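You operate a simulated robot arm through the tools that you are given. There is no shell and no other tool.

You are at the controls of a simulated robot arm. One attempt, no reset.

JOB
Pack the frosted ice pack into the lunch cooler, ready to carry.
Fine: fold the carry handle down, lift the lid off, leave the thawed pack where it lies, put the lid back on, stand the handle up. Where these are worked on the way, their far stop is far enough and under half their travel is too little: carry handle of the lunch cooler.

The check looks at the end state, three seconds after you hand in, the way a careful person would. Anything else that was tipped, shoved, dropped, spilled or broken makes it a failure. Lids that push on must go on centred and level and be pressed home; caps that screw on are set level and turned clockwise until they are tight. Flat cloth is picked up by pressing the open fingertips on it (5 to 10 N) and closing them slowly along it; thin cloth reads only 2 to 8 mm in the jaws.

ROBOT AND FRAMES
A 7-joint arm with a two-finger parallel gripper, fixed in place. Base frame: the origin is at the foot of the arm, x ahead of it, y to its left, z up; the work surface is at about z = 760. Readings come in mm, rad, newtons and seconds.
With the tool pointing down near the work surface it reaches from about 200 to 680 mm from the base axis. Its first joint turns from -1.152 to 1.152 rad. Payload 2.4 kg.
The tool frame sits at the grasp point between the pads (the TCP): z along the fingers, y along the line on which they close. The tips reach 30 mm beyond it. The gripper opens to 94 mm. The fingers are 28 mm wide and 10 mm thick; the gripper's body (50 by 96 mm) begins 55 mm behind the TCP.
Orientation is that of the tool frame in the base frame, as [roll, pitch, yaw] about the fixed x, y, z axes, in that order (R = Rz(yaw) Ry(pitch) Rx(roll)). With the fingers straight down and closing along the base's y, the tool's x points along the base's -x, its y along +y and its z along -z.

CONTROLS
- The arm moves only by the tool play_rows. Its argument "rows" is a list of rows, each an object of numbers (a shift or turn left out is 0, a gripper value left out holds the last): "x", "y", "z": the shift along the base's x, y, z in mm; "rx", "ry", "rz": the turn, a rotation vector about the base's x, y, z in rad; "jaw": the gripper command, from -1 (fully open) to 1 (shut), values between in proportion. In form: [{"x": .., "y": .., "z": .., "rx": .., "ry": .., "rz": .., "jaw": ..}, ...]. A call has 1 to 20 rows; each row is the pose to reach, as a shift and turn from the pose commanded when the call began. A row lasts 0.2 s, in which the tool goes at most 50 mm and 0.15 rad; a call with a longer step from one row to the next is refused whole, and so is a gripper value outside its range. A pose out of reach is approached as far as the arm can. The call stops where the force on the tool passes 80 N (or 10 N more than at its start, if that is more) or the arm is blocked; 0.2 s more then pass. The fingers move at their own pace (about 153 mm/s each) and stop on an object; they squeeze with about 33 N. The grip force told is the motor's: it shows also when the fingers shut on nothing. Time passes only in rows, and 0.2 s behind the last, so rows that repeat a pose let the fingers close. The reply holds the time, the measured pose of the TCP, the force on the tool along the base axes, the opening and the grip force, in the units named above and with some noise, with the torque about the TCP (base axes, N m) and any sound that the robot's microphone picked up.
- Cameras (640 x 400 px; columns grow to the right, rows downward): "scene" is fixed at [25, 463, 1448.3]; the picture's right is [-0.88, -0.47, 0.00], its down [-0.25, 0.47, -0.85] and it looks along [0.40, -0.75, -0.53] (base axes); focal length 311 px, centre (320, 200). "wrist" rides on the gripper at [76, 14, -102] in the tool frame; the picture's right is [-0.18, 0.98, 0.00], its down [-0.75, -0.14, -0.64] and it looks along [-0.63, -0.12, 0.77] (tool axes); focal length 243 px, centre (320, 200). There is no depth. A picture from a camera that has moved, and an enlarged one, comes with that camera's place and axes in the base frame and with its lens.
- snapshot(camera): a new picture of that camera. The clock stands still meanwhile.
- inspect(camera, box): a new picture of the part [left, top, right, bottom] of that camera's present view, enlarged. The clock stands still meanwhile.
- finish_job(): hands the job in; it is judged then, once.

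Places have to be worked out from the pictures, the camera data and where the tool is seen. Open the gripper and draw the arm clear of the work before you hand the job in, unless the task says otherwise.

The tools are called after ">>>" as a command line: name --argument value ..., lists and objects as JSON in quotes. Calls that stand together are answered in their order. play_rows: Moves the arm, as the interface text tells. Its arguments: {"type":"object","properties":{"rows":{"type":"array","items":{"type":"object","properties":{"x":{"type":"number"},"y":{"type":"number"},"z":{"type":"number"},"rx":{"type":"number"},"ry":{"type":"number"},"rz":{"type":"number"},"jaw":{"type":"number"}}}}},"required":["rows"]} The other tools are called the same way: snapshot (camera) takes a picture; inspect (camera, box) takes an enlarged picture of a part of a camera's view; finish_job () hands the job in.

At the start:

```text
clock: 0.0
tool_pos: [400.3, -126.0, 1282.8]
tcp_rot: [3.14, -0.001, 3.14]
contact_force: [-0.3, -1.0, 0.5]
wrist_torque: [-0.01, 0.0, 0.0]
gripper_width: 94.0
grip_force: 0.0
```

scene: 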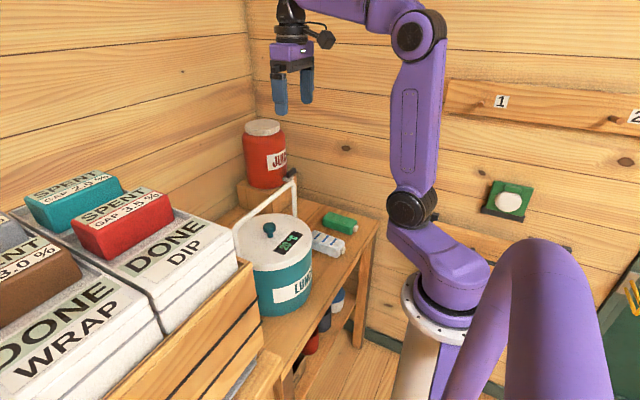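
wrist: 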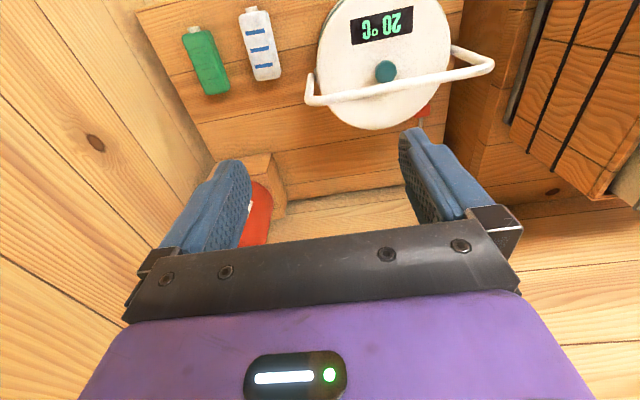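

I start by looking closely at the cooler and the packs in both views.

>>> inspect --camera "scene" --box '[220, 110, 390, 330]'

>>> inspect --camera "wrist" --box '[140, 0, 500, 225]'

```text
1.82 times, centred on (305, 220) of scene
camera zoom: at [25.0, 463.0, 1448.3], right [-0.88, -0.47, 0.0], down [-0.25, 0.47, -0.85], along [0.4, -0.75, -0.53], focal length 565 px, centre (347, 164)
```

zoom: 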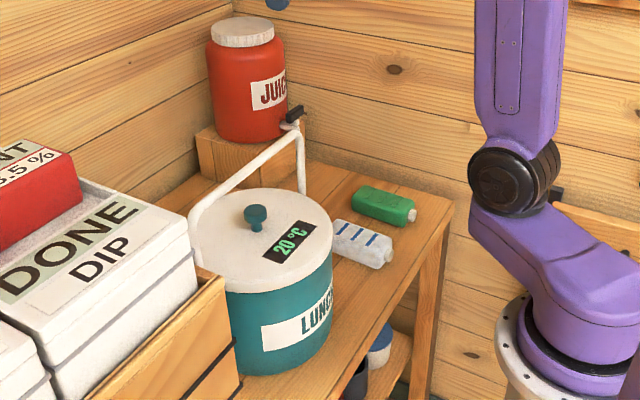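

```text
1.78 times, centred on (320, 112) of wrist
camera zoom: at [325.9, -112.0, 1386.0], right [0.18, 0.98, 0.0], down [0.75, -0.14, 0.64], along [0.63, -0.12, -0.77], focal length 431 px, centre (320, 356)
```

zoom: 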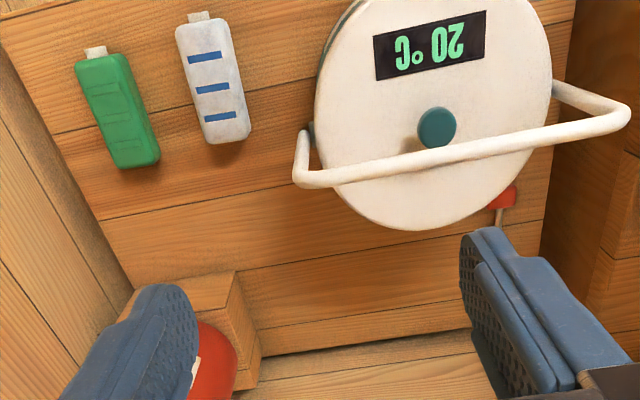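

The knob sits at about (428, -30, 981). The handle is upright in the plane x≈428, with its bar at z≈1053 spanning y -144 to 80, and its pivots at about z 904. I'll go over the packs for a closer look to tell frosted from thawed.

>>> play_rows --rows '[{"x": -10, "y": -40, "z": 0}, {"x": -20, "y": -80, "z": -20}, {"x": -30, "y": -115, "z": -50}, {"x": -37, "y": -140, "z": -90}, {"x": -37, "y": -150, "z": -135}, {"x": -37, "y": -150, "z": -180}, {"x": -37, "y": -150, "z": -220}, {"x": -37, "y": -150, "z": -250}, {"x": -37, "y": -150, "z": -250}]'

>>> snapshot --camera "wrist"

>>> snapshot --camera "scene"

```text
clock: 2.0
tool_pos: [365.6, -276.7, 1032.1]
tcp_rot: [-3.141, 0.0, 3.141]
contact_force: [0.1, 0.3, 0.0]
wrist_torque: [-0.03, -0.01, 0.0]
gripper_width: 94.1
grip_force: 0.2
```

```text
taken
camera wrist: at [289.4, -262.7, 1135.1], right [0.18, 0.98, 0.0], down [0.75, -0.14, 0.64], along [0.63, -0.12, -0.77], focal length 243 px, centre (320, 200)
```

wrist: 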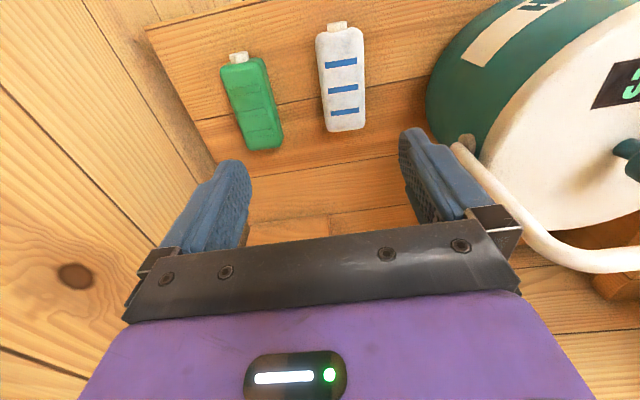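

```text
taken
```

scene: 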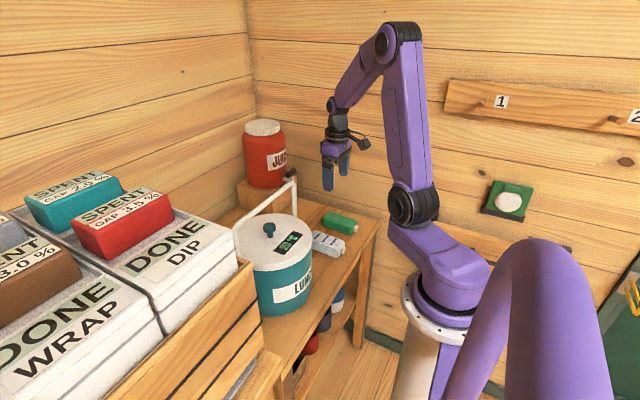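

>>> inspect --camera "wrist" --box '[200, 0, 400, 160]'

>>> inspect --camera "wrist" --box '[400, 0, 640, 300]'

>>> inspect --camera "scene" --box '[230, 100, 370, 250]'

```text
2.50 times, centred on (300, 80) of wrist
camera zoom: at [289.4, -262.7, 1135.1], right [0.18, 0.98, 0.0], down [0.75, -0.14, 0.64], along [0.63, -0.12, -0.77], focal length 606 px, centre (370, 500)
```

zoom: 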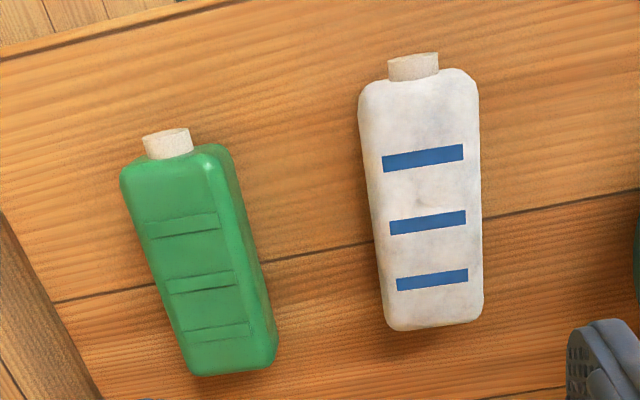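

```text
1.33 times, centred on (520, 150) of wrist
camera zoom: at [289.4, -262.7, 1135.1], right [0.18, 0.98, 0.0], down [0.75, -0.14, 0.64], along [0.63, -0.12, -0.77], focal length 324 px, centre (53, 267)
```

zoom: 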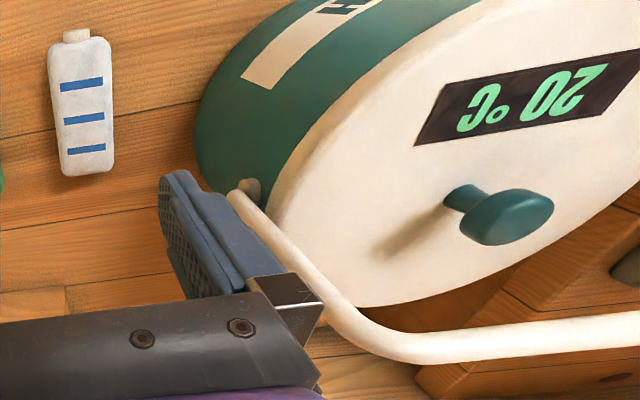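

```text
2.67 times, centred on (300, 175) of scene
camera zoom: at [25.0, 463.0, 1448.3], right [-0.88, -0.47, 0.0], down [-0.25, 0.47, -0.85], along [0.4, -0.75, -0.53], focal length 829 px, centre (373, 267)
```

zoom: 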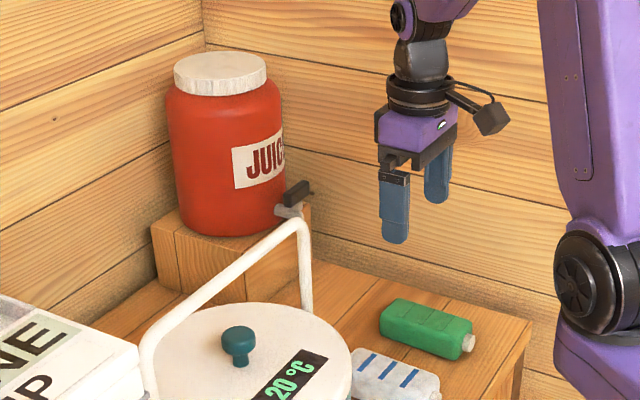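

The white frosty pack with blue bars is the frosted one, and the glossy green pack is thawed. Next I check the space on both sides of the cooler, where the handle will swing.

>>> play_rows --rows '[{"z": 40}, {"z": 85}, {"z": 130, "y": 20}, {"x": -20, "z": 170, "y": 60}, {"x": -40, "z": 200, "y": 100}, {"x": -60, "z": 210, "y": 145}, {"x": -80, "z": 220, "y": 190}, {"x": -80, "z": 220, "y": 235}, {"x": -80, "z": 220, "y": 260}, {"x": -80, "z": 220, "y": 260}]'

>>> snapshot --camera "wrist"

```text
refused: row 4 steps farther than a row can; nothing moved
```

```text
taken
camera wrist: at [289.4, -262.7, 1135.1], right [0.18, 0.98, 0.0], down [0.75, -0.14, 0.64], along [0.63, -0.12, -0.77], focal length 243 px, centre (320, 200)
```

wrist: 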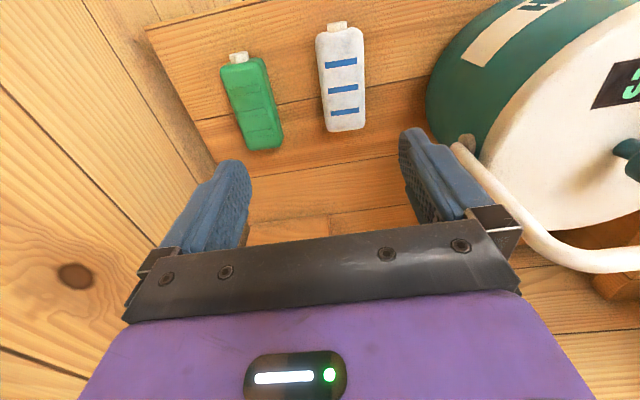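

The move was refused because one step was too long, so nothing has moved. I repeat it with smaller steps.

>>> play_rows --rows '[{"z": 40}, {"z": 85}, {"z": 130, "y": 10}, {"x": -10, "z": 165, "y": 40}, {"x": -25, "z": 190, "y": 75}, {"x": -40, "z": 205, "y": 115}, {"x": -55, "z": 215, "y": 155}, {"x": -70, "z": 220, "y": 195}, {"x": -80, "z": 220, "y": 235}, {"x": -80, "z": 220, "y": 260}, {"x": -80, "z": 220, "y": 260}]'

>>> snapshot --camera "wrist"

```text
clock: 4.4
tool_pos: [285.4, -18.3, 1253.0]
tcp_rot: [-3.141, 0.0, 3.141]
contact_force: [-0.5, -0.1, -0.3]
wrist_torque: [0.04, 0.0, 0.0]
gripper_width: 94.3
grip_force: 0.1
```

```text
taken
camera wrist: at [211.0, -3.2, 1355.6], right [0.18, 0.98, 0.0], down [0.75, -0.14, 0.64], along [0.63, -0.12, -0.77], focal length 243 px, centre (320, 200)
```

wrist: 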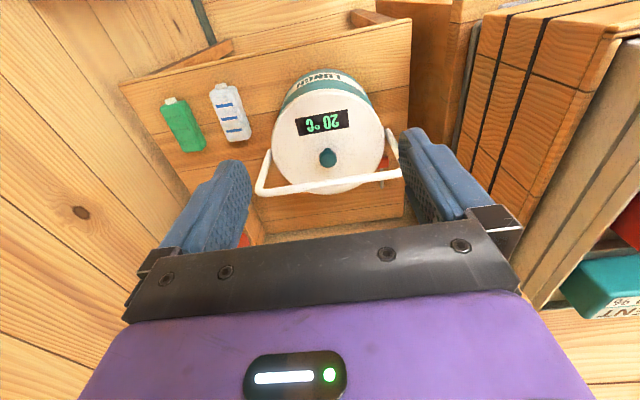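

Both swing sides look free: the table's right edge is at y≈160, and the juice jar is far off at x>590, y<-280. I turn the gripper a quarter so it closes along x, and position it above the middle of the handle bar.

>>> play_rows --rows '[{"x": 12, "rz": 0.14}, {"x": 24, "rz": 0.28}, {"x": 36, "rz": 0.42}, {"x": 50, "y": -2, "rz": 0.56}, {"x": 64, "y": -4, "rz": 0.7}, {"x": 78, "y": -6, "rz": 0.84}, {"x": 92, "y": -8, "rz": 0.98}, {"x": 106, "y": -10, "rz": 1.12}, {"x": 120, "y": -12, "rz": 1.26}, {"x": 134, "y": -14, "rz": 1.4}, {"x": 143, "y": -14, "rz": 1.5}, {"x": 143, "y": -14, "rz": 1.5708}, {"x": 143, "y": -14, "rz": 1.5708, "z": -40}, {"x": 143, "y": -14, "rz": 1.5708, "z": -80}, {"x": 143, "y": -14, "rz": 1.5708, "z": -100}, {"x": 143, "y": -14, "rz": 1.5708, "z": -100}]'

>>> snapshot --camera "wrist"

>>> snapshot --camera "scene"

```text
clock: 7.8
tool_pos: [426.3, -30.9, 1154.9]
tcp_rot: [-3.141, 0.001, -1.572]
contact_force: [0.9, -0.6, 0.4]
wrist_torque: [-0.03, 0.03, -0.02]
gripper_width: 94.0
grip_force: 0.0
```

```text
taken
camera wrist: at [413.5, -107.3, 1257.4], right [-0.98, 0.18, 0.0], down [0.14, 0.75, 0.64], along [0.12, 0.63, -0.77], focal length 243 px, centre (320, 200)
```

wrist: 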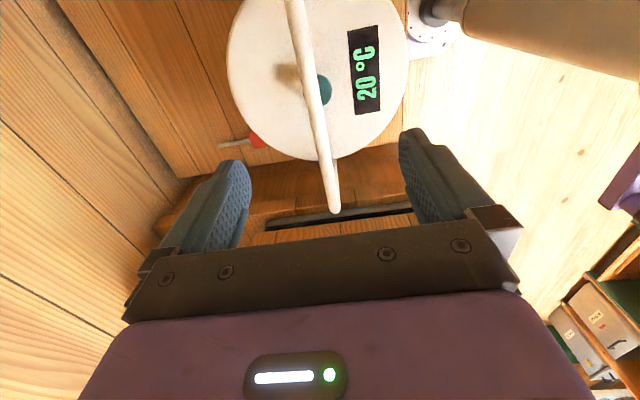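

```text
taken
```

scene: 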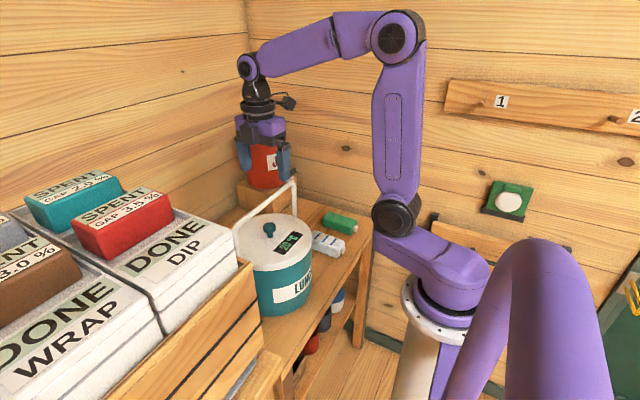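

There is a small red item with a stick near (600, 100) on the table behind the cooler. I'll enlarge that area.

>>> inspect --camera "wrist" --box '[180, 0, 440, 220]'

```text
1.82 times, centred on (310, 110) of wrist
camera zoom: at [413.5, -107.3, 1257.4], right [-0.98, 0.18, 0.0], down [0.14, 0.75, 0.64], along [0.12, 0.63, -0.77], focal length 441 px, centre (338, 364)
```

zoom: 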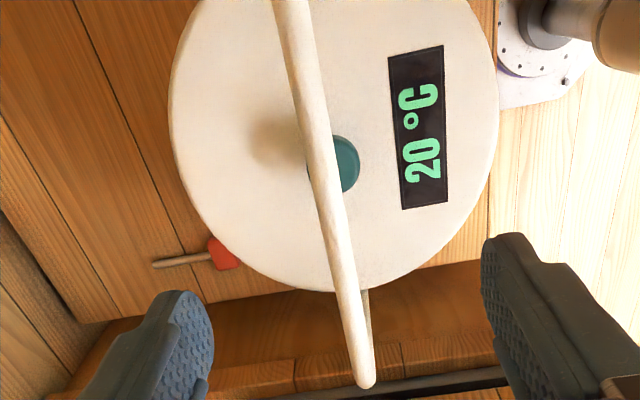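

It is a red spatula lying flat, well below the handle's swing. The bar measures x≈431, so I lower the open jaws around it and close.

>>> play_rows --rows '[{"x": 4, "z": -40}, {"x": 4, "z": -75}, {"x": 4, "z": -95}, {"x": 4, "z": -102}, {"x": 4, "z": -102}, {"x": 4, "z": -102, "jaw": 1}, {"x": 4, "z": -102, "jaw": 1}, {"x": 4, "z": -102, "jaw": 1}, {"x": 4, "z": -102, "jaw": 1}]'

>>> snapshot --camera "wrist"

>>> inspect --camera "scene" --box '[200, 60, 380, 240]'

```text
clock: 9.8
tool_pos: [430.3, -31.7, 1050.5]
tcp_rot: [-3.141, 0.001, -1.571]
contact_force: [-0.3, 0.6, 0.5]
wrist_torque: [0.0, -0.02, 0.04]
gripper_width: 16.7
grip_force: 33.1
```

```text
taken
camera wrist: at [416.9, -107.8, 1153.9], right [-0.98, 0.18, 0.0], down [0.14, 0.75, 0.64], along [0.12, 0.63, -0.77], focal length 243 px, centre (320, 200)
```

wrist: 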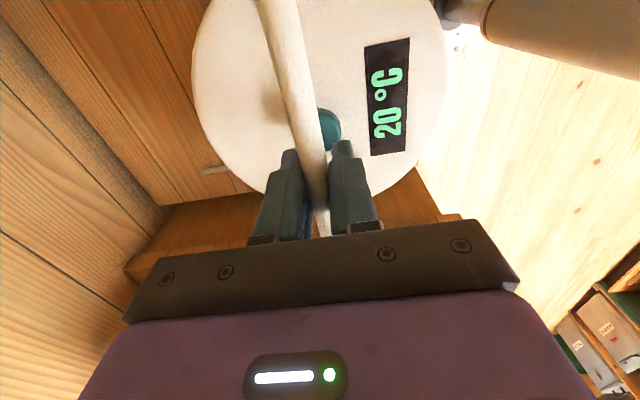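

```text
2.22 times, centred on (290, 150) of scene
camera zoom: at [25.0, 463.0, 1448.3], right [-0.88, -0.47, 0.0], down [-0.25, 0.47, -0.85], along [0.4, -0.75, -0.53], focal length 691 px, centre (387, 311)
```

zoom: 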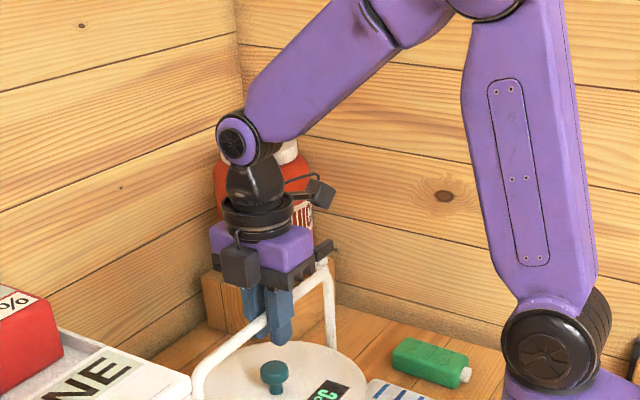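

The bar is held, 16.7 mm wide. I nudge gently toward +x to feel whether the hinge gives that way.

>>> play_rows --rows '[{"x": 3}, {"x": 6}, {"x": 9}, {"x": 12}]'

```text
clock: 10.8
tool_pos: [441.7, -32.3, 1052.9]
tcp_rot: [-3.14, -0.001, -1.57]
contact_force: [-13.0, 0.2, 28.1]
wrist_torque: [0.06, -0.02, -0.01]
gripper_width: 16.6
grip_force: 32.8
```

The bar resists with an upward push of 28 N and has risen, which suggests the hinge is at a stop and the cooler is starting to tip. I go back at once and look.

>>> play_rows --rows '[{"x": -4}, {"x": -8}, {"x": -12}, {"x": -12}]'

>>> snapshot --camera "wrist"

>>> inspect --camera "scene" --box '[220, 140, 380, 320]'

```text
clock: 11.8
tool_pos: [432.6, -29.9, 1052.0]
tcp_rot: [3.14, 0.0, -1.57]
contact_force: [1.1, 0.0, -10.9]
wrist_torque: [0.0, -0.07, -0.01]
gripper_width: 16.6
grip_force: 33.2
```

```text
taken
camera wrist: at [418.9, -105.9, 1153.9], right [-0.98, 0.18, 0.0], down [0.14, 0.75, 0.64], along [0.12, 0.63, -0.77], focal length 243 px, centre (320, 200)
```

wrist: 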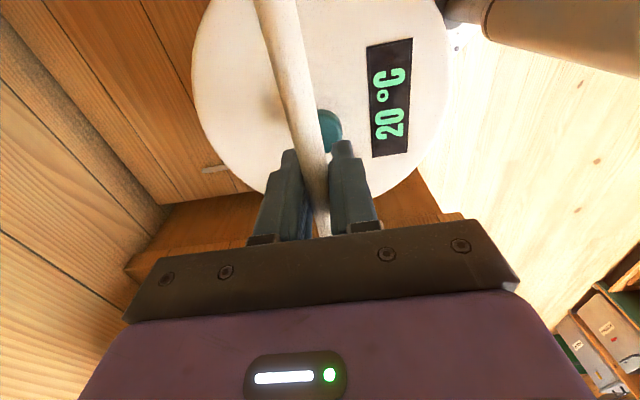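

```text
2.22 times, centred on (300, 230) of scene
camera zoom: at [25.1, 462.9, 1448.3], right [-0.88, -0.47, 0.0], down [-0.25, 0.47, -0.85], along [0.4, -0.75, -0.53], focal length 691 px, centre (364, 133)
```

zoom: 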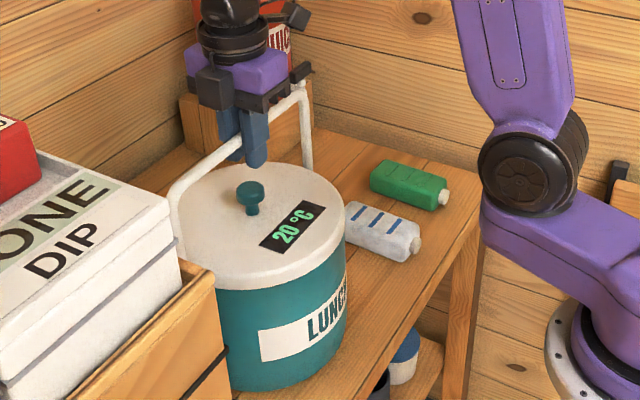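

The cooler still stands where it was. Now I try a gentle nudge toward -x.

>>> play_rows --rows '[{"x": -3}, {"x": -6}, {"x": -9}, {"x": -12}]'

```text
clock: 12.8
tool_pos: [417.9, -31.7, 1050.7]
tcp_rot: [3.139, 0.001, -1.57]
contact_force: [-0.3, -0.2, -10.8]
wrist_torque: [-0.05, -0.01, -0.02]
gripper_width: 16.8
grip_force: 33.4
```

It gives freely toward -x, so the handle folds toward the base. I follow the arc (pivot near z 908, radius ≈143) and check the forces after the first part.

>>> play_rows --rows '[{"x": -8, "z": -1.2, "ry": -0.02}, {"x": -16.7, "z": -2.7, "ry": -0.04}, {"x": -27.1, "z": -5.2, "ry": -0.06}, {"x": -37.3, "z": -8.5, "ry": -0.09}, {"x": -47.3, "z": -12.5, "ry": -0.12}, {"x": -56.9, "z": -17.3, "ry": -0.15}, {"x": -56.9, "z": -17.3, "ry": -0.15}]'

```text
clock: 14.4
tool_pos: [361.2, -31.0, 1034.6]
tcp_rot: [-2.992, 0.0, -1.571]
contact_force: [-9.5, -9.2, 24.3]
wrist_torque: [-0.11, -0.03, -0.15]
gripper_width: 16.7
grip_force: 33.3
```

The force is along the leg and outward (about 26 N), so the true radius is a little larger, roughly 155. I correct for that and continue.

>>> play_rows --rows '[{"x": 0, "z": 1.5, "ry": 0}, {"x": -9.5, "z": -3.8, "ry": -0.02}, {"x": -18.9, "z": -9.6, "ry": -0.04}, {"x": -31.3, "z": -18.9, "ry": -0.07}, {"x": -42.6, "z": -29.5, "ry": -0.1}, {"x": -42.6, "z": -29.5, "ry": -0.1}]'

>>> snapshot --camera "wrist"

>>> inspect --camera "scene" --box '[220, 140, 380, 320]'

```text
clock: 15.8
tool_pos: [319.0, -28.8, 1005.0]
tcp_rot: [-2.894, 0.001, -1.571]
contact_force: [-3.2, -3.5, 2.2]
wrist_torque: [-0.23, 0.01, -0.14]
gripper_width: 16.7
grip_force: 33.4
```

```text
taken
camera wrist: at [281.0, -105.3, 1100.9], right [-0.95, 0.19, -0.24], down [-0.02, 0.75, 0.66], along [0.3, 0.63, -0.71], focal length 243 px, centre (320, 200)
```

wrist: 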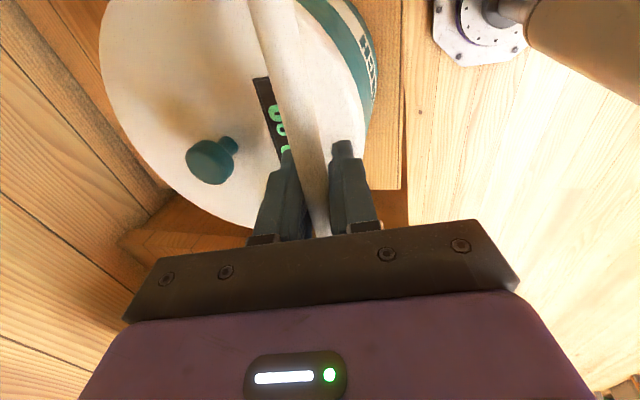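

```text
2.22 times, centred on (300, 230) of scene
camera zoom: at [24.9, 462.9, 1448.3], right [-0.88, -0.47, 0.0], down [-0.25, 0.47, -0.85], along [0.4, -0.75, -0.53], focal length 691 px, centre (364, 133)
```

zoom: 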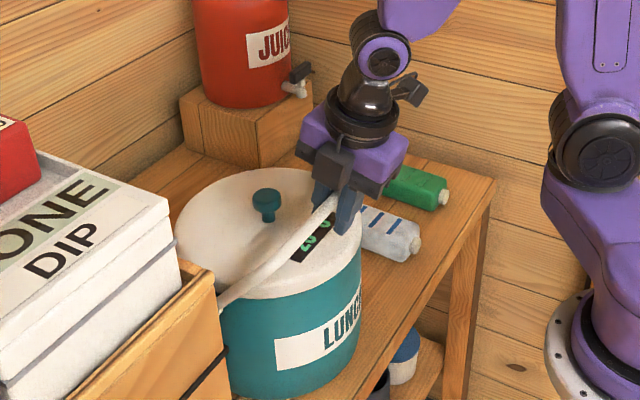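

The forces have dropped to near zero, so radius 155 fits. I continue the fold.

>>> play_rows --rows '[{"x": -10.2, "z": -11.7, "ry": -0.03}, {"x": -19.2, "z": -24.3, "ry": -0.06}, {"x": -26.9, "z": -37.7, "ry": -0.09}, {"x": -33.3, "z": -51.8, "ry": -0.12}, {"x": -33.3, "z": -51.8, "ry": -0.12}]'

```text
clock: 16.6
tool_pos: [311.0, -20.1, 976.5]
tcp_rot: [-2.787, 0.0, -1.577]
contact_force: [-5.8, -1.8, 17.5]
wrist_torque: [-0.19, -0.15, -0.27]
gripper_width: 16.8
grip_force: 33.0
out of reach, approached as far as the arm can: row 2, 3, 4
stopped in row 4: the force on the tool passed its limit at 115 N (the readings are from after the stop); the commanded pose is now the measured one
```

The tilted pose ran out of reach and the force spiked before it stopped. I check that the cooler is undisturbed.

>>> snapshot --camera "wrist"

>>> snapshot --camera "scene"

>>> inspect --camera "scene" --box '[220, 140, 380, 320]'

```text
taken
camera wrist: at [263.4, -95.7, 1066.9], right [-0.92, 0.19, -0.34], down [-0.09, 0.75, 0.65], along [0.38, 0.63, -0.68], focal length 243 px, centre (320, 200)
```

wrist: 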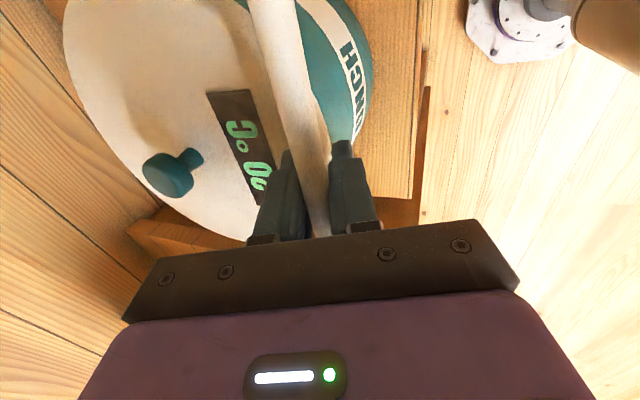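

```text
taken
```

scene: 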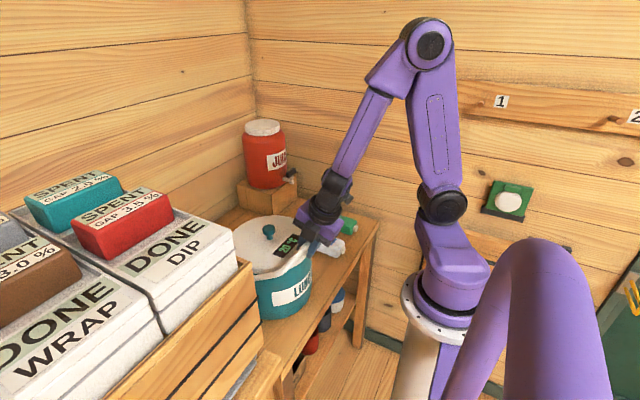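

```text
2.22 times, centred on (300, 230) of scene
camera zoom: at [24.6, 462.9, 1448.3], right [-0.88, -0.47, 0.0], down [-0.25, 0.47, -0.85], along [0.4, -0.75, -0.53], focal length 691 px, centre (364, 133)
```

zoom: 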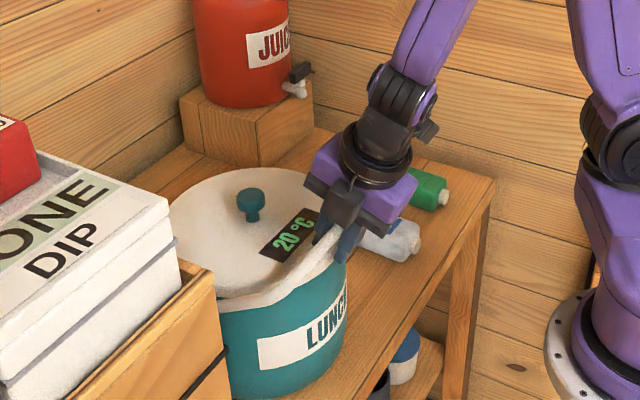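

The cooler is upright and about where it began. My arm tilt was the problem: it cramped the reach. I untilt the tool to vertical in place, still holding the bar, then read the forces.

>>> play_rows --rows '[{"ry": 0.06}, {"ry": 0.12}, {"ry": 0.18}, {"ry": 0.24}, {"ry": 0.3}, {"ry": 0.355}, {"ry": 0.355}]'

>>> inspect --camera "scene" --box '[220, 140, 380, 320]'

>>> snapshot --camera "wrist"

```text
clock: 17.4
tool_pos: [314.5, -19.2, 976.0]
tcp_rot: [-2.884, -0.007, -1.578]
contact_force: [-3.2, -0.8, 17.9]
wrist_torque: [-0.52, -0.31, -0.2]
gripper_width: 17.0
grip_force: 33.1
out of reach, approached as far as the arm can: row 3
stopped in row 3: the force on the tool passed its limit at 84 N (the readings are from after the stop); the commanded pose is now the measured one
```

```text
2.22 times, centred on (300, 230) of scene
camera zoom: at [24.7, 463.0, 1448.3], right [-0.88, -0.47, 0.0], down [-0.25, 0.47, -0.85], along [0.4, -0.75, -0.53], focal length 691 px, centre (364, 133)
```

zoom: 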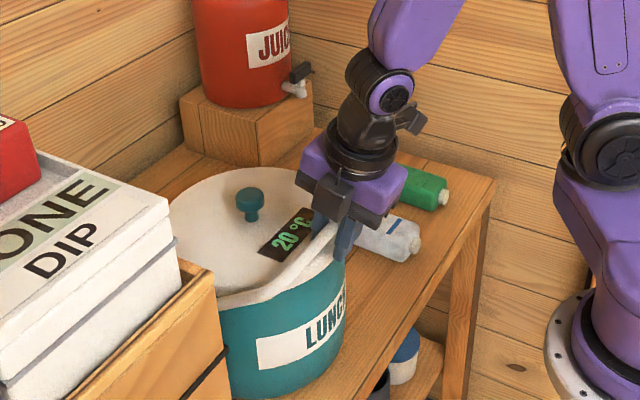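

```text
taken
camera wrist: at [275.7, -94.9, 1073.4], right [-0.95, 0.19, -0.25], down [-0.02, 0.76, 0.65], along [0.31, 0.62, -0.72], focal length 243 px, centre (320, 200)
```

wrist: 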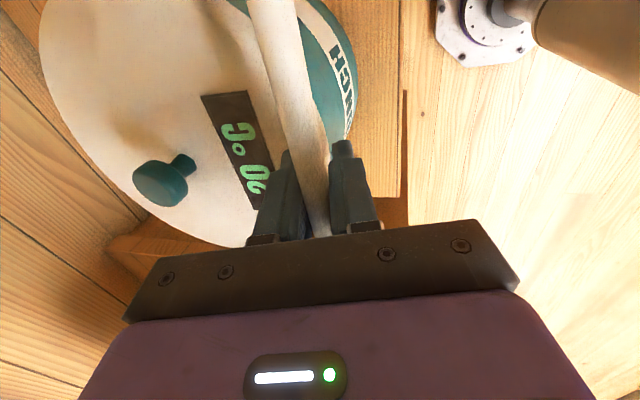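

The inner fingertip seems to be resting on the lid's rim, since I gripped the bar too deep in the jaws. I back the handle up along its arc a little and will regrip with the bar nearer the fingertips.

>>> play_rows --rows '[{"x": 1.5, "z": 5}, {"x": 4.5, "z": 11}, {"x": 8.5, "z": 17.8}, {"x": 14, "z": 25.5}, {"x": 20.8, "z": 33}, {"x": 20.8, "z": 33}]'

>>> snapshot --camera "wrist"

>>> inspect --camera "scene" --box '[220, 140, 380, 320]'

```text
clock: 18.8
tool_pos: [335.6, -20.7, 1009.0]
tcp_rot: [-2.886, -0.007, -1.576]
contact_force: [1.8, -0.1, -3.9]
wrist_torque: [-0.04, 0.07, -0.05]
gripper_width: 16.9
grip_force: 33.6
```

```text
taken
camera wrist: at [295.9, -95.2, 1106.0], right [-0.95, 0.19, -0.25], down [-0.02, 0.76, 0.65], along [0.31, 0.62, -0.72], focal length 243 px, centre (320, 200)
```

wrist: 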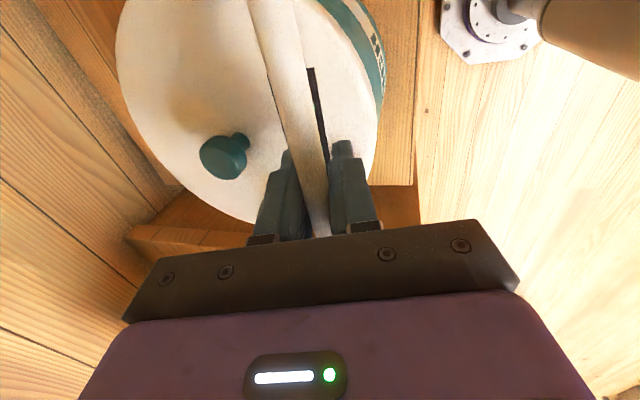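

```text
2.22 times, centred on (300, 230) of scene
camera zoom: at [25.1, 463.0, 1448.3], right [-0.88, -0.47, 0.0], down [-0.25, 0.47, -0.85], along [0.4, -0.75, -0.53], focal length 691 px, centre (364, 133)
```

zoom: 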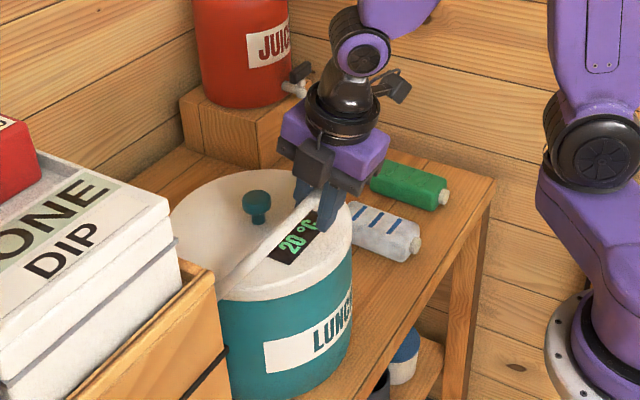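

The forces are low now. I set the tool vertical here, then open, raise 16 mm and close again on the bar near the tips.

>>> play_rows --rows '[{"ry": 0.09}, {"ry": 0.18}, {"ry": 0.256}, {"ry": 0.256}]'

>>> play_rows --rows '[{"jaw": 0.55}, {"jaw": 0.55}, {"jaw": 0.55, "z": 8}, {"jaw": 0.55, "z": 15}, {"jaw": 0.55, "z": 15}]'

>>> snapshot --camera "wrist"

>>> inspect --camera "scene" --box '[220, 140, 380, 320]'

```text
clock: 19.8
tool_pos: [335.3, -19.9, 1009.3]
tcp_rot: [3.14, -0.009, -1.574]
contact_force: [-7.1, -0.6, 8.8]
wrist_torque: [-0.24, -0.09, -0.03]
gripper_width: 16.9
grip_force: 33.0
```

```text
clock: 21.0
tool_pos: [335.6, -19.2, 1023.9]
tcp_rot: [3.142, -0.008, -1.574]
contact_force: [-0.5, -0.1, 1.0]
wrist_torque: [0.01, -0.02, -0.02]
gripper_width: 21.2
grip_force: 0.1
```

```text
taken
camera wrist: at [321.3, -95.1, 1127.3], right [-0.98, 0.19, 0.0], down [0.14, 0.76, 0.64], along [0.12, 0.62, -0.77], focal length 243 px, centre (320, 200)
```

wrist: 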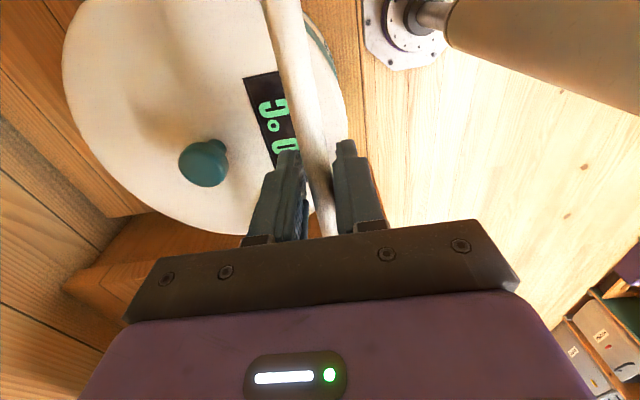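

```text
2.22 times, centred on (300, 230) of scene
camera zoom: at [25.0, 463.0, 1448.3], right [-0.88, -0.47, 0.0], down [-0.25, 0.47, -0.85], along [0.4, -0.75, -0.53], focal length 691 px, centre (364, 133)
```

zoom: 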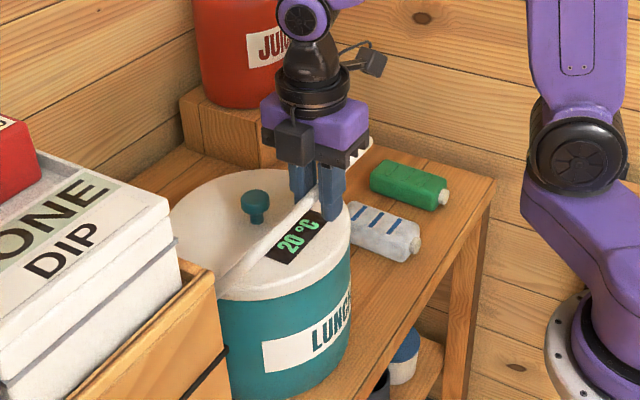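

The handle seems to hold its position by itself. I lift clear to see the handle's true angle unobstructed.

>>> play_rows --rows '[{"jaw": 0.3, "z": 10}, {"jaw": 0.3, "z": 40}, {"jaw": 0.3, "z": 80}, {"jaw": 0.3, "z": 125}, {"jaw": 0.3, "z": 170}, {"jaw": 0.3, "z": 210}, {"jaw": 0.3, "z": 210}]'

>>> snapshot --camera "wrist"

>>> inspect --camera "scene" --box '[220, 140, 380, 320]'

```text
clock: 22.6
tool_pos: [338.5, -20.0, 1234.6]
tcp_rot: [-3.14, -0.009, -1.575]
contact_force: [-0.7, -0.7, 1.0]
wrist_torque: [-0.03, 0.01, -0.01]
gripper_width: 32.9
grip_force: 0.0
```

```text
taken
camera wrist: at [324.8, -94.8, 1338.7], right [-0.98, 0.19, 0.0], down [0.14, 0.76, 0.64], along [0.12, 0.62, -0.77], focal length 243 px, centre (320, 200)
```

wrist: 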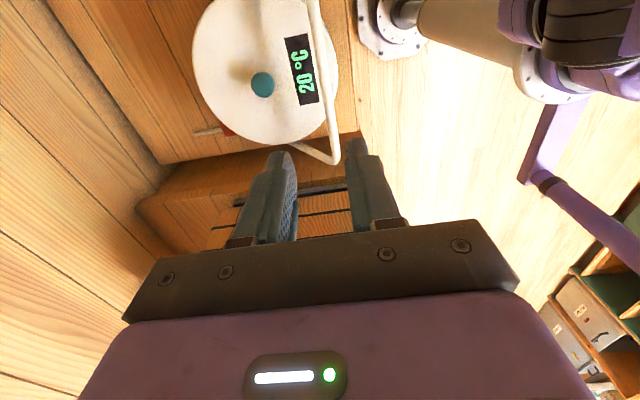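

```text
2.22 times, centred on (300, 230) of scene
camera zoom: at [25.0, 463.0, 1448.3], right [-0.88, -0.47, 0.0], down [-0.25, 0.47, -0.85], along [0.4, -0.75, -0.53], focal length 691 px, centre (364, 133)
```

zoom: 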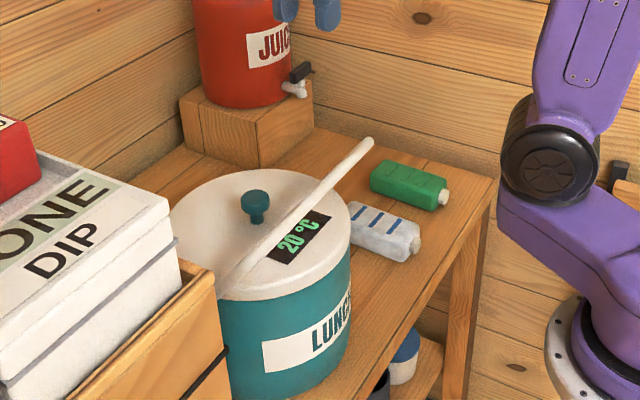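

The handle stays by itself at about (335, 1009), leaning roughly 0.9 rad. Its radius looks nearer 115 mm. I shut the fingers and press the bar down from above, following its arc.

>>> play_rows --rows '[{"jaw": 1, "x": -2, "z": -40}, {"jaw": 1, "x": -2, "z": -80}, {"jaw": 1, "x": -2, "z": -120}, {"jaw": 1, "x": -2, "z": -150}, {"jaw": 1, "x": -2, "z": -165}, {"jaw": 1, "x": -3, "z": -172}, {"jaw": 1, "x": -5, "z": -178}, {"jaw": 1, "x": -7, "z": -184}, {"jaw": 1, "x": -9, "z": -189}, {"jaw": 1, "x": -11, "z": -194}, {"jaw": 1, "x": -11, "z": -194}]'

>>> snapshot --camera "wrist"

>>> inspect --camera "scene" --box '[220, 140, 380, 320]'

```text
clock: 25.0
tool_pos: [323.8, -19.6, 1040.2]
tcp_rot: [-3.14, -0.008, -1.574]
contact_force: [-1.4, -0.4, 0.9]
wrist_torque: [0.02, 0.03, 0.01]
gripper_width: 0.0
grip_force: 33.0
```

```text
taken
camera wrist: at [310.8, -96.0, 1144.5], right [-0.98, 0.19, 0.0], down [0.14, 0.76, 0.64], along [0.12, 0.62, -0.77], focal length 243 px, centre (320, 200)
```

wrist: 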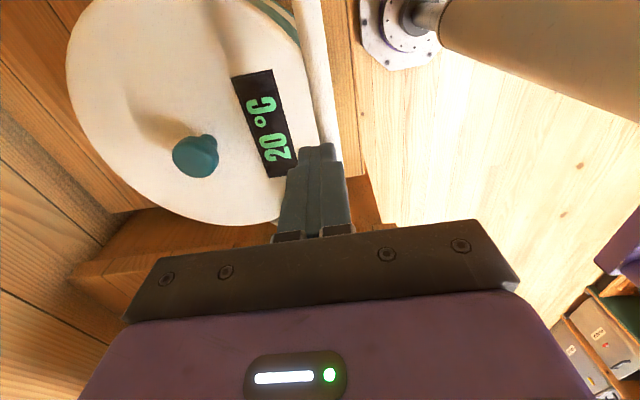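

```text
2.22 times, centred on (300, 230) of scene
camera zoom: at [24.9, 463.0, 1448.3], right [-0.88, -0.47, 0.0], down [-0.25, 0.47, -0.85], along [0.4, -0.75, -0.53], focal length 691 px, centre (364, 133)
```

zoom: 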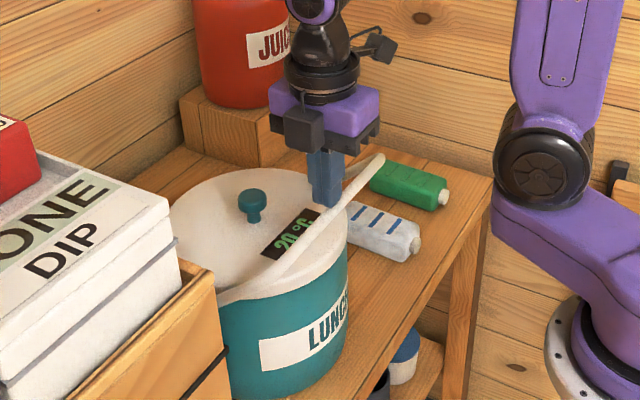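

The bar follows with hardly any force; it is now at about (320, 997). I continue pressing down in small steps.

>>> play_rows --rows '[{"x": -3, "z": -5}, {"x": -5, "z": -10}, {"x": -7, "z": -15}, {"x": -9, "z": -20}, {"x": -11, "z": -25}, {"x": -12, "z": -30}, {"x": -12, "z": -30}]'

>>> inspect --camera "scene" --box '[220, 140, 380, 320]'

>>> snapshot --camera "wrist"

```text
clock: 26.6
tool_pos: [312.8, -20.8, 1008.4]
tcp_rot: [3.141, -0.009, -1.573]
contact_force: [0.4, 0.1, 0.3]
wrist_torque: [0.02, -0.01, -0.01]
gripper_width: 0.1
grip_force: 32.6
```

```text
2.22 times, centred on (300, 230) of scene
camera zoom: at [25.0, 463.0, 1448.3], right [-0.88, -0.47, 0.0], down [-0.25, 0.47, -0.85], along [0.4, -0.75, -0.53], focal length 691 px, centre (364, 133)
```

zoom: 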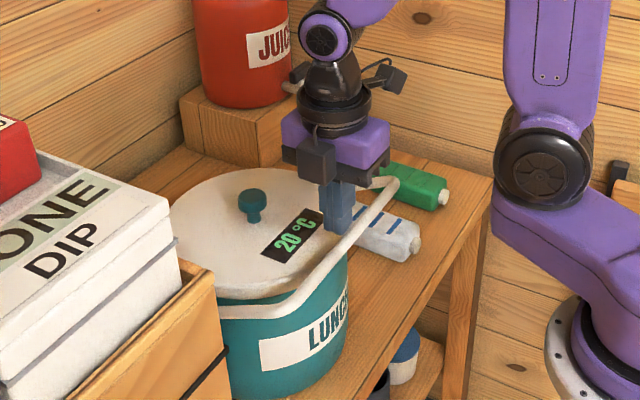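

```text
taken
camera wrist: at [298.8, -95.5, 1113.3], right [-0.98, 0.19, 0.0], down [0.14, 0.76, 0.63], along [0.12, 0.62, -0.77], focal length 243 px, centre (320, 200)
```

wrist: 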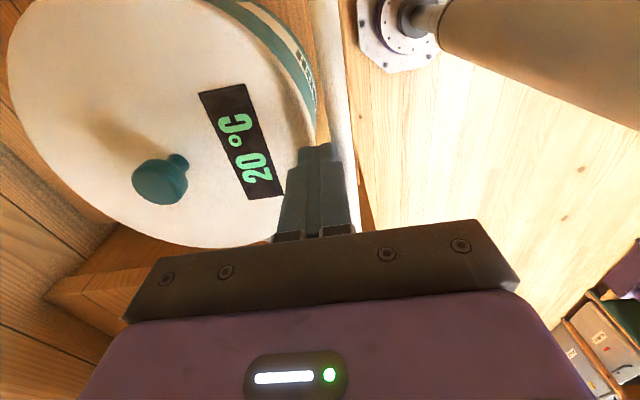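

The bar's now near (299, 973), outboard of my tips, so I'm only nudging its inner side. I lift slightly, move out over the bar and press from its top.

>>> play_rows --rows '[{"z": 14}, {"x": -8, "z": 16}, {"x": -16, "z": 16}, {"x": -16, "z": 6}, {"x": -16, "z": 0}, {"x": -17, "z": -5}, {"x": -18, "z": -10}, {"x": -20, "z": -16}, {"x": -21, "z": -22}, {"x": -21, "z": -22}]'

>>> inspect --camera "scene" --box '[220, 140, 380, 320]'

>>> snapshot --camera "wrist"

```text
clock: 28.8
tool_pos: [292.5, -19.7, 988.0]
tcp_rot: [-3.141, -0.007, -1.573]
contact_force: [0.4, -0.2, 0.1]
wrist_torque: [0.0, -0.02, 0.0]
gripper_width: 0.0
grip_force: 33.5
```

```text
2.22 times, centred on (300, 230) of scene
camera zoom: at [25.0, 463.0, 1448.3], right [-0.88, -0.47, 0.0], down [-0.25, 0.47, -0.85], along [0.4, -0.75, -0.53], focal length 691 px, centre (364, 133)
```

zoom: 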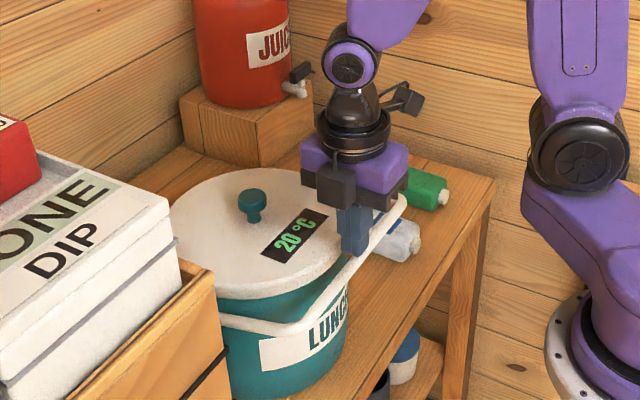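

```text
taken
camera wrist: at [278.5, -95.8, 1092.0], right [-0.98, 0.19, 0.0], down [0.14, 0.76, 0.64], along [0.12, 0.62, -0.77], focal length 243 px, centre (320, 200)
```

wrist: 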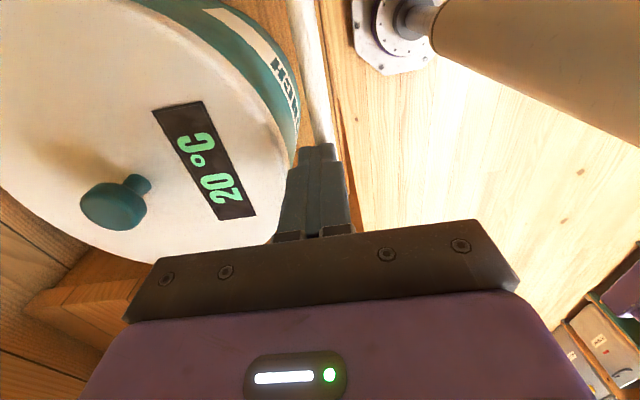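

The handle is now near (289, 946), matching a radius of 140. I keep pressing down until it meets its stop, watching the force.

>>> play_rows --rows '[{"x": -1.5, "z": -7}, {"x": -3, "z": -14}, {"x": -4, "z": -20}, {"x": -4.7, "z": -26}, {"x": -5, "z": -30}, {"x": -5, "z": -30}]'

>>> inspect --camera "scene" --box '[220, 140, 380, 320]'

```text
clock: 30.2
tool_pos: [286.8, -19.4, 958.2]
tcp_rot: [3.141, -0.01, -1.574]
contact_force: [-0.6, -0.5, -0.2]
wrist_torque: [-0.01, 0.03, 0.01]
gripper_width: 0.0
grip_force: 33.3
```

```text
2.22 times, centred on (300, 230) of scene
camera zoom: at [25.0, 463.0, 1448.3], right [-0.88, -0.47, 0.0], down [-0.25, 0.47, -0.85], along [0.4, -0.75, -0.53], focal length 691 px, centre (364, 133)
```

zoom: 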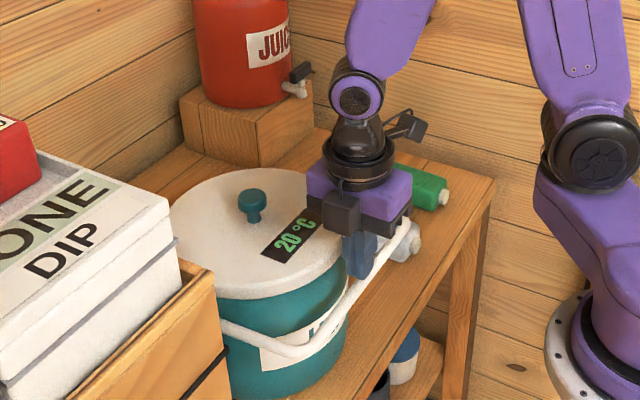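

It is still moving freely, with the bar at z≈920. I continue another 25 mm to reach the stop.

>>> play_rows --rows '[{"z": -5}, {"x": 0.5, "z": -10}, {"x": 1, "z": -14}, {"x": 1.5, "z": -18}, {"x": 2, "z": -22}, {"x": 2, "z": -25}, {"x": 2, "z": -25}]'

>>> inspect --camera "scene" --box '[220, 140, 380, 320]'

>>> snapshot --camera "wrist"

```text
clock: 31.8
tool_pos: [288.6, -20.6, 932.4]
tcp_rot: [3.141, -0.008, -1.573]
contact_force: [-0.1, 0.1, -0.3]
wrist_torque: [-0.01, -0.02, -0.01]
gripper_width: 0.0
grip_force: 33.0
```

```text
2.22 times, centred on (300, 230) of scene
camera zoom: at [25.0, 463.0, 1448.3], right [-0.88, -0.47, 0.0], down [-0.25, 0.47, -0.85], along [0.4, -0.75, -0.53], focal length 691 px, centre (364, 133)
```

zoom: 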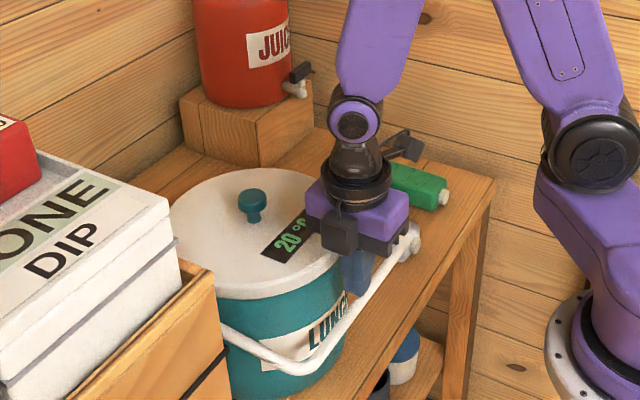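

```text
taken
camera wrist: at [275.7, -95.3, 1036.9], right [-0.98, 0.19, 0.0], down [0.14, 0.76, 0.64], along [0.12, 0.62, -0.77], focal length 243 px, centre (320, 200)
```

wrist: 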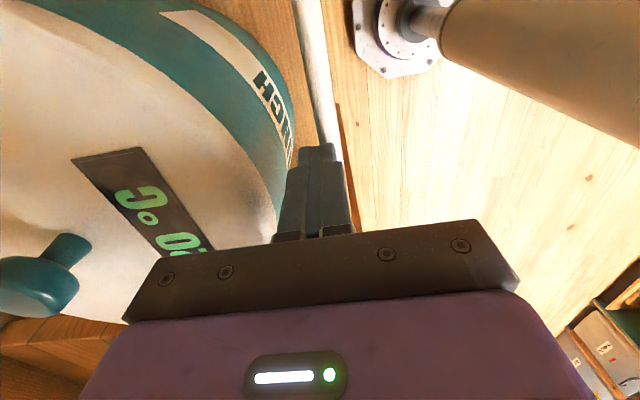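

The handle's now past horizontal (bar at z≈894) and holding, which is ample. I rise, turn back to the default yaw and hover over the knob.

>>> play_rows --rows '[{"z": 40}, {"z": 85}, {"z": 130}, {"z": 170, "rz": -0.1}, {"x": 15, "z": 180, "rz": -0.24}, {"x": 30, "z": 180, "rz": -0.38}, {"x": 45, "z": 180, "rz": -0.52}, {"x": 60, "z": 180, "rz": -0.66}, {"x": 75, "z": 180, "rz": -0.8}, {"x": 90, "z": 180, "rz": -0.94}, {"x": 105, "y": -2, "z": 180, "rz": -1.08}, {"x": 120, "y": -4, "z": 180, "rz": -1.22}, {"x": 131, "y": -5, "z": 180, "rz": -1.36}, {"x": 131, "y": -5, "z": 180, "rz": -1.5}, {"x": 131, "y": -5, "z": 180, "rz": -1.5708, "jaw": -1}, {"x": 131, "y": -5, "z": 180, "rz": -1.5708, "jaw": -1}]'

>>> snapshot --camera "wrist"

>>> snapshot --camera "scene"

>>> inspect --camera "scene" --box '[220, 140, 380, 320]'

```text
clock: 35.2
tool_pos: [421.6, -23.8, 1113.3]
tcp_rot: [3.141, -0.007, 3.136]
contact_force: [0.1, -0.9, -0.7]
wrist_torque: [0.0, -0.03, 0.0]
gripper_width: 94.0
grip_force: 0.1
```

```text
taken
camera wrist: at [346.6, -9.2, 1216.7], right [0.19, 0.98, 0.0], down [0.76, -0.14, 0.63], along [0.62, -0.12, -0.77], focal length 243 px, centre (320, 200)
```

wrist: 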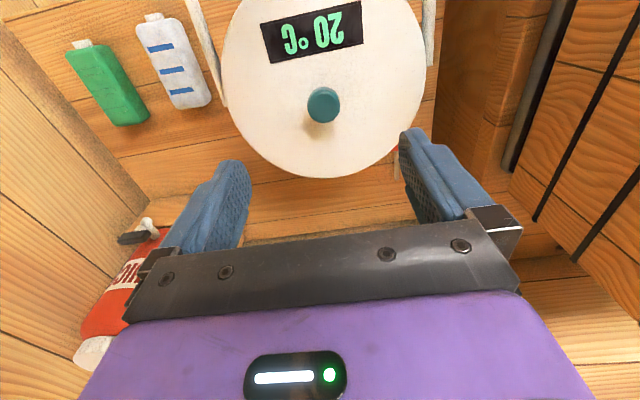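

```text
taken
```

scene: 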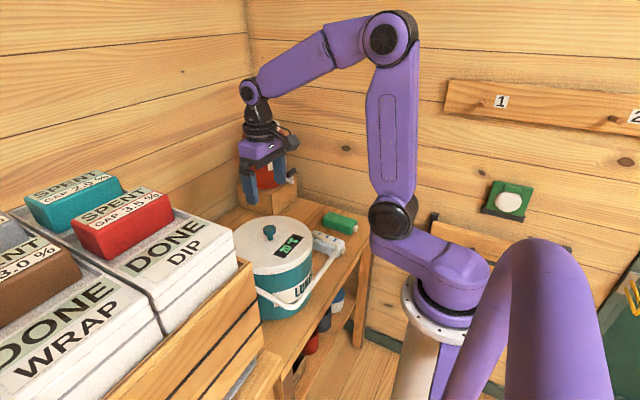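

```text
2.22 times, centred on (300, 230) of scene
camera zoom: at [25.0, 463.0, 1448.3], right [-0.88, -0.47, 0.0], down [-0.25, 0.47, -0.85], along [0.4, -0.75, -0.53], focal length 691 px, centre (364, 133)
```

zoom: 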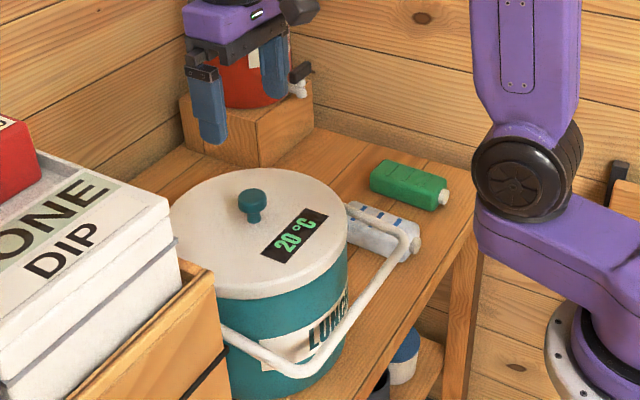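

The handle stays folded and the gripper is centred over the knob at about (422, -23). I descend with open jaws around it, gently for the last bit.

>>> play_rows --rows '[{"z": -40}, {"z": -80}, {"z": -105}, {"z": -118}, {"z": -123}, {"z": -125}, {"z": -127}, {"z": -127}]'

>>> snapshot --camera "wrist"

>>> inspect --camera "scene" --box '[220, 140, 360, 280]'

```text
clock: 37.0
tool_pos: [418.9, -25.1, 987.0]
tcp_rot: [-3.141, -0.009, 3.139]
contact_force: [-0.1, 0.5, -0.4]
wrist_torque: [0.0, -0.01, 0.0]
gripper_width: 93.9
grip_force: 0.0
```

```text
taken
camera wrist: at [345.0, -11.0, 1090.1], right [0.19, 0.98, 0.0], down [0.76, -0.14, 0.63], along [0.62, -0.12, -0.77], focal length 243 px, centre (320, 200)
```

wrist: 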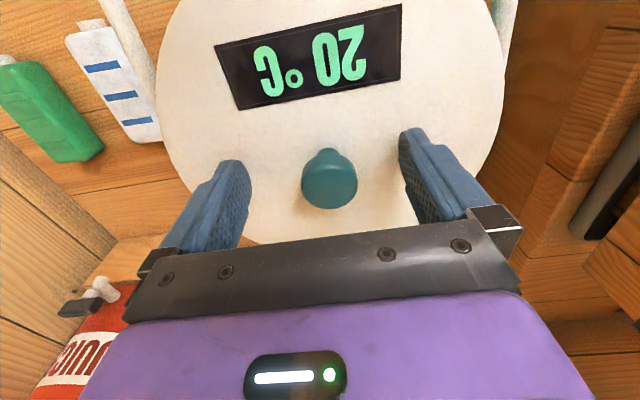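

```text
2.86 times, centred on (290, 210) of scene
camera zoom: at [25.0, 463.0, 1448.3], right [-0.88, -0.47, 0.0], down [-0.25, 0.47, -0.85], along [0.4, -0.75, -0.53], focal length 888 px, centre (406, 171)
```

zoom: 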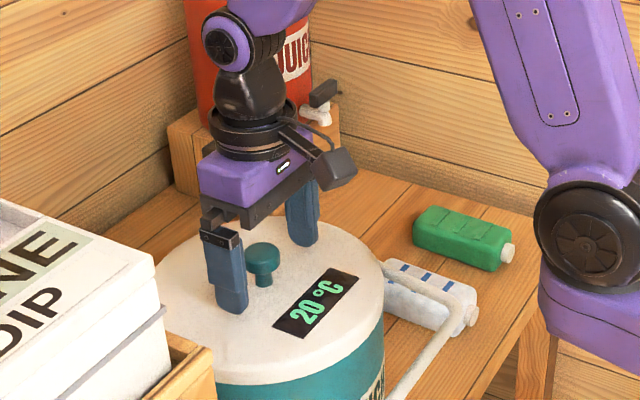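

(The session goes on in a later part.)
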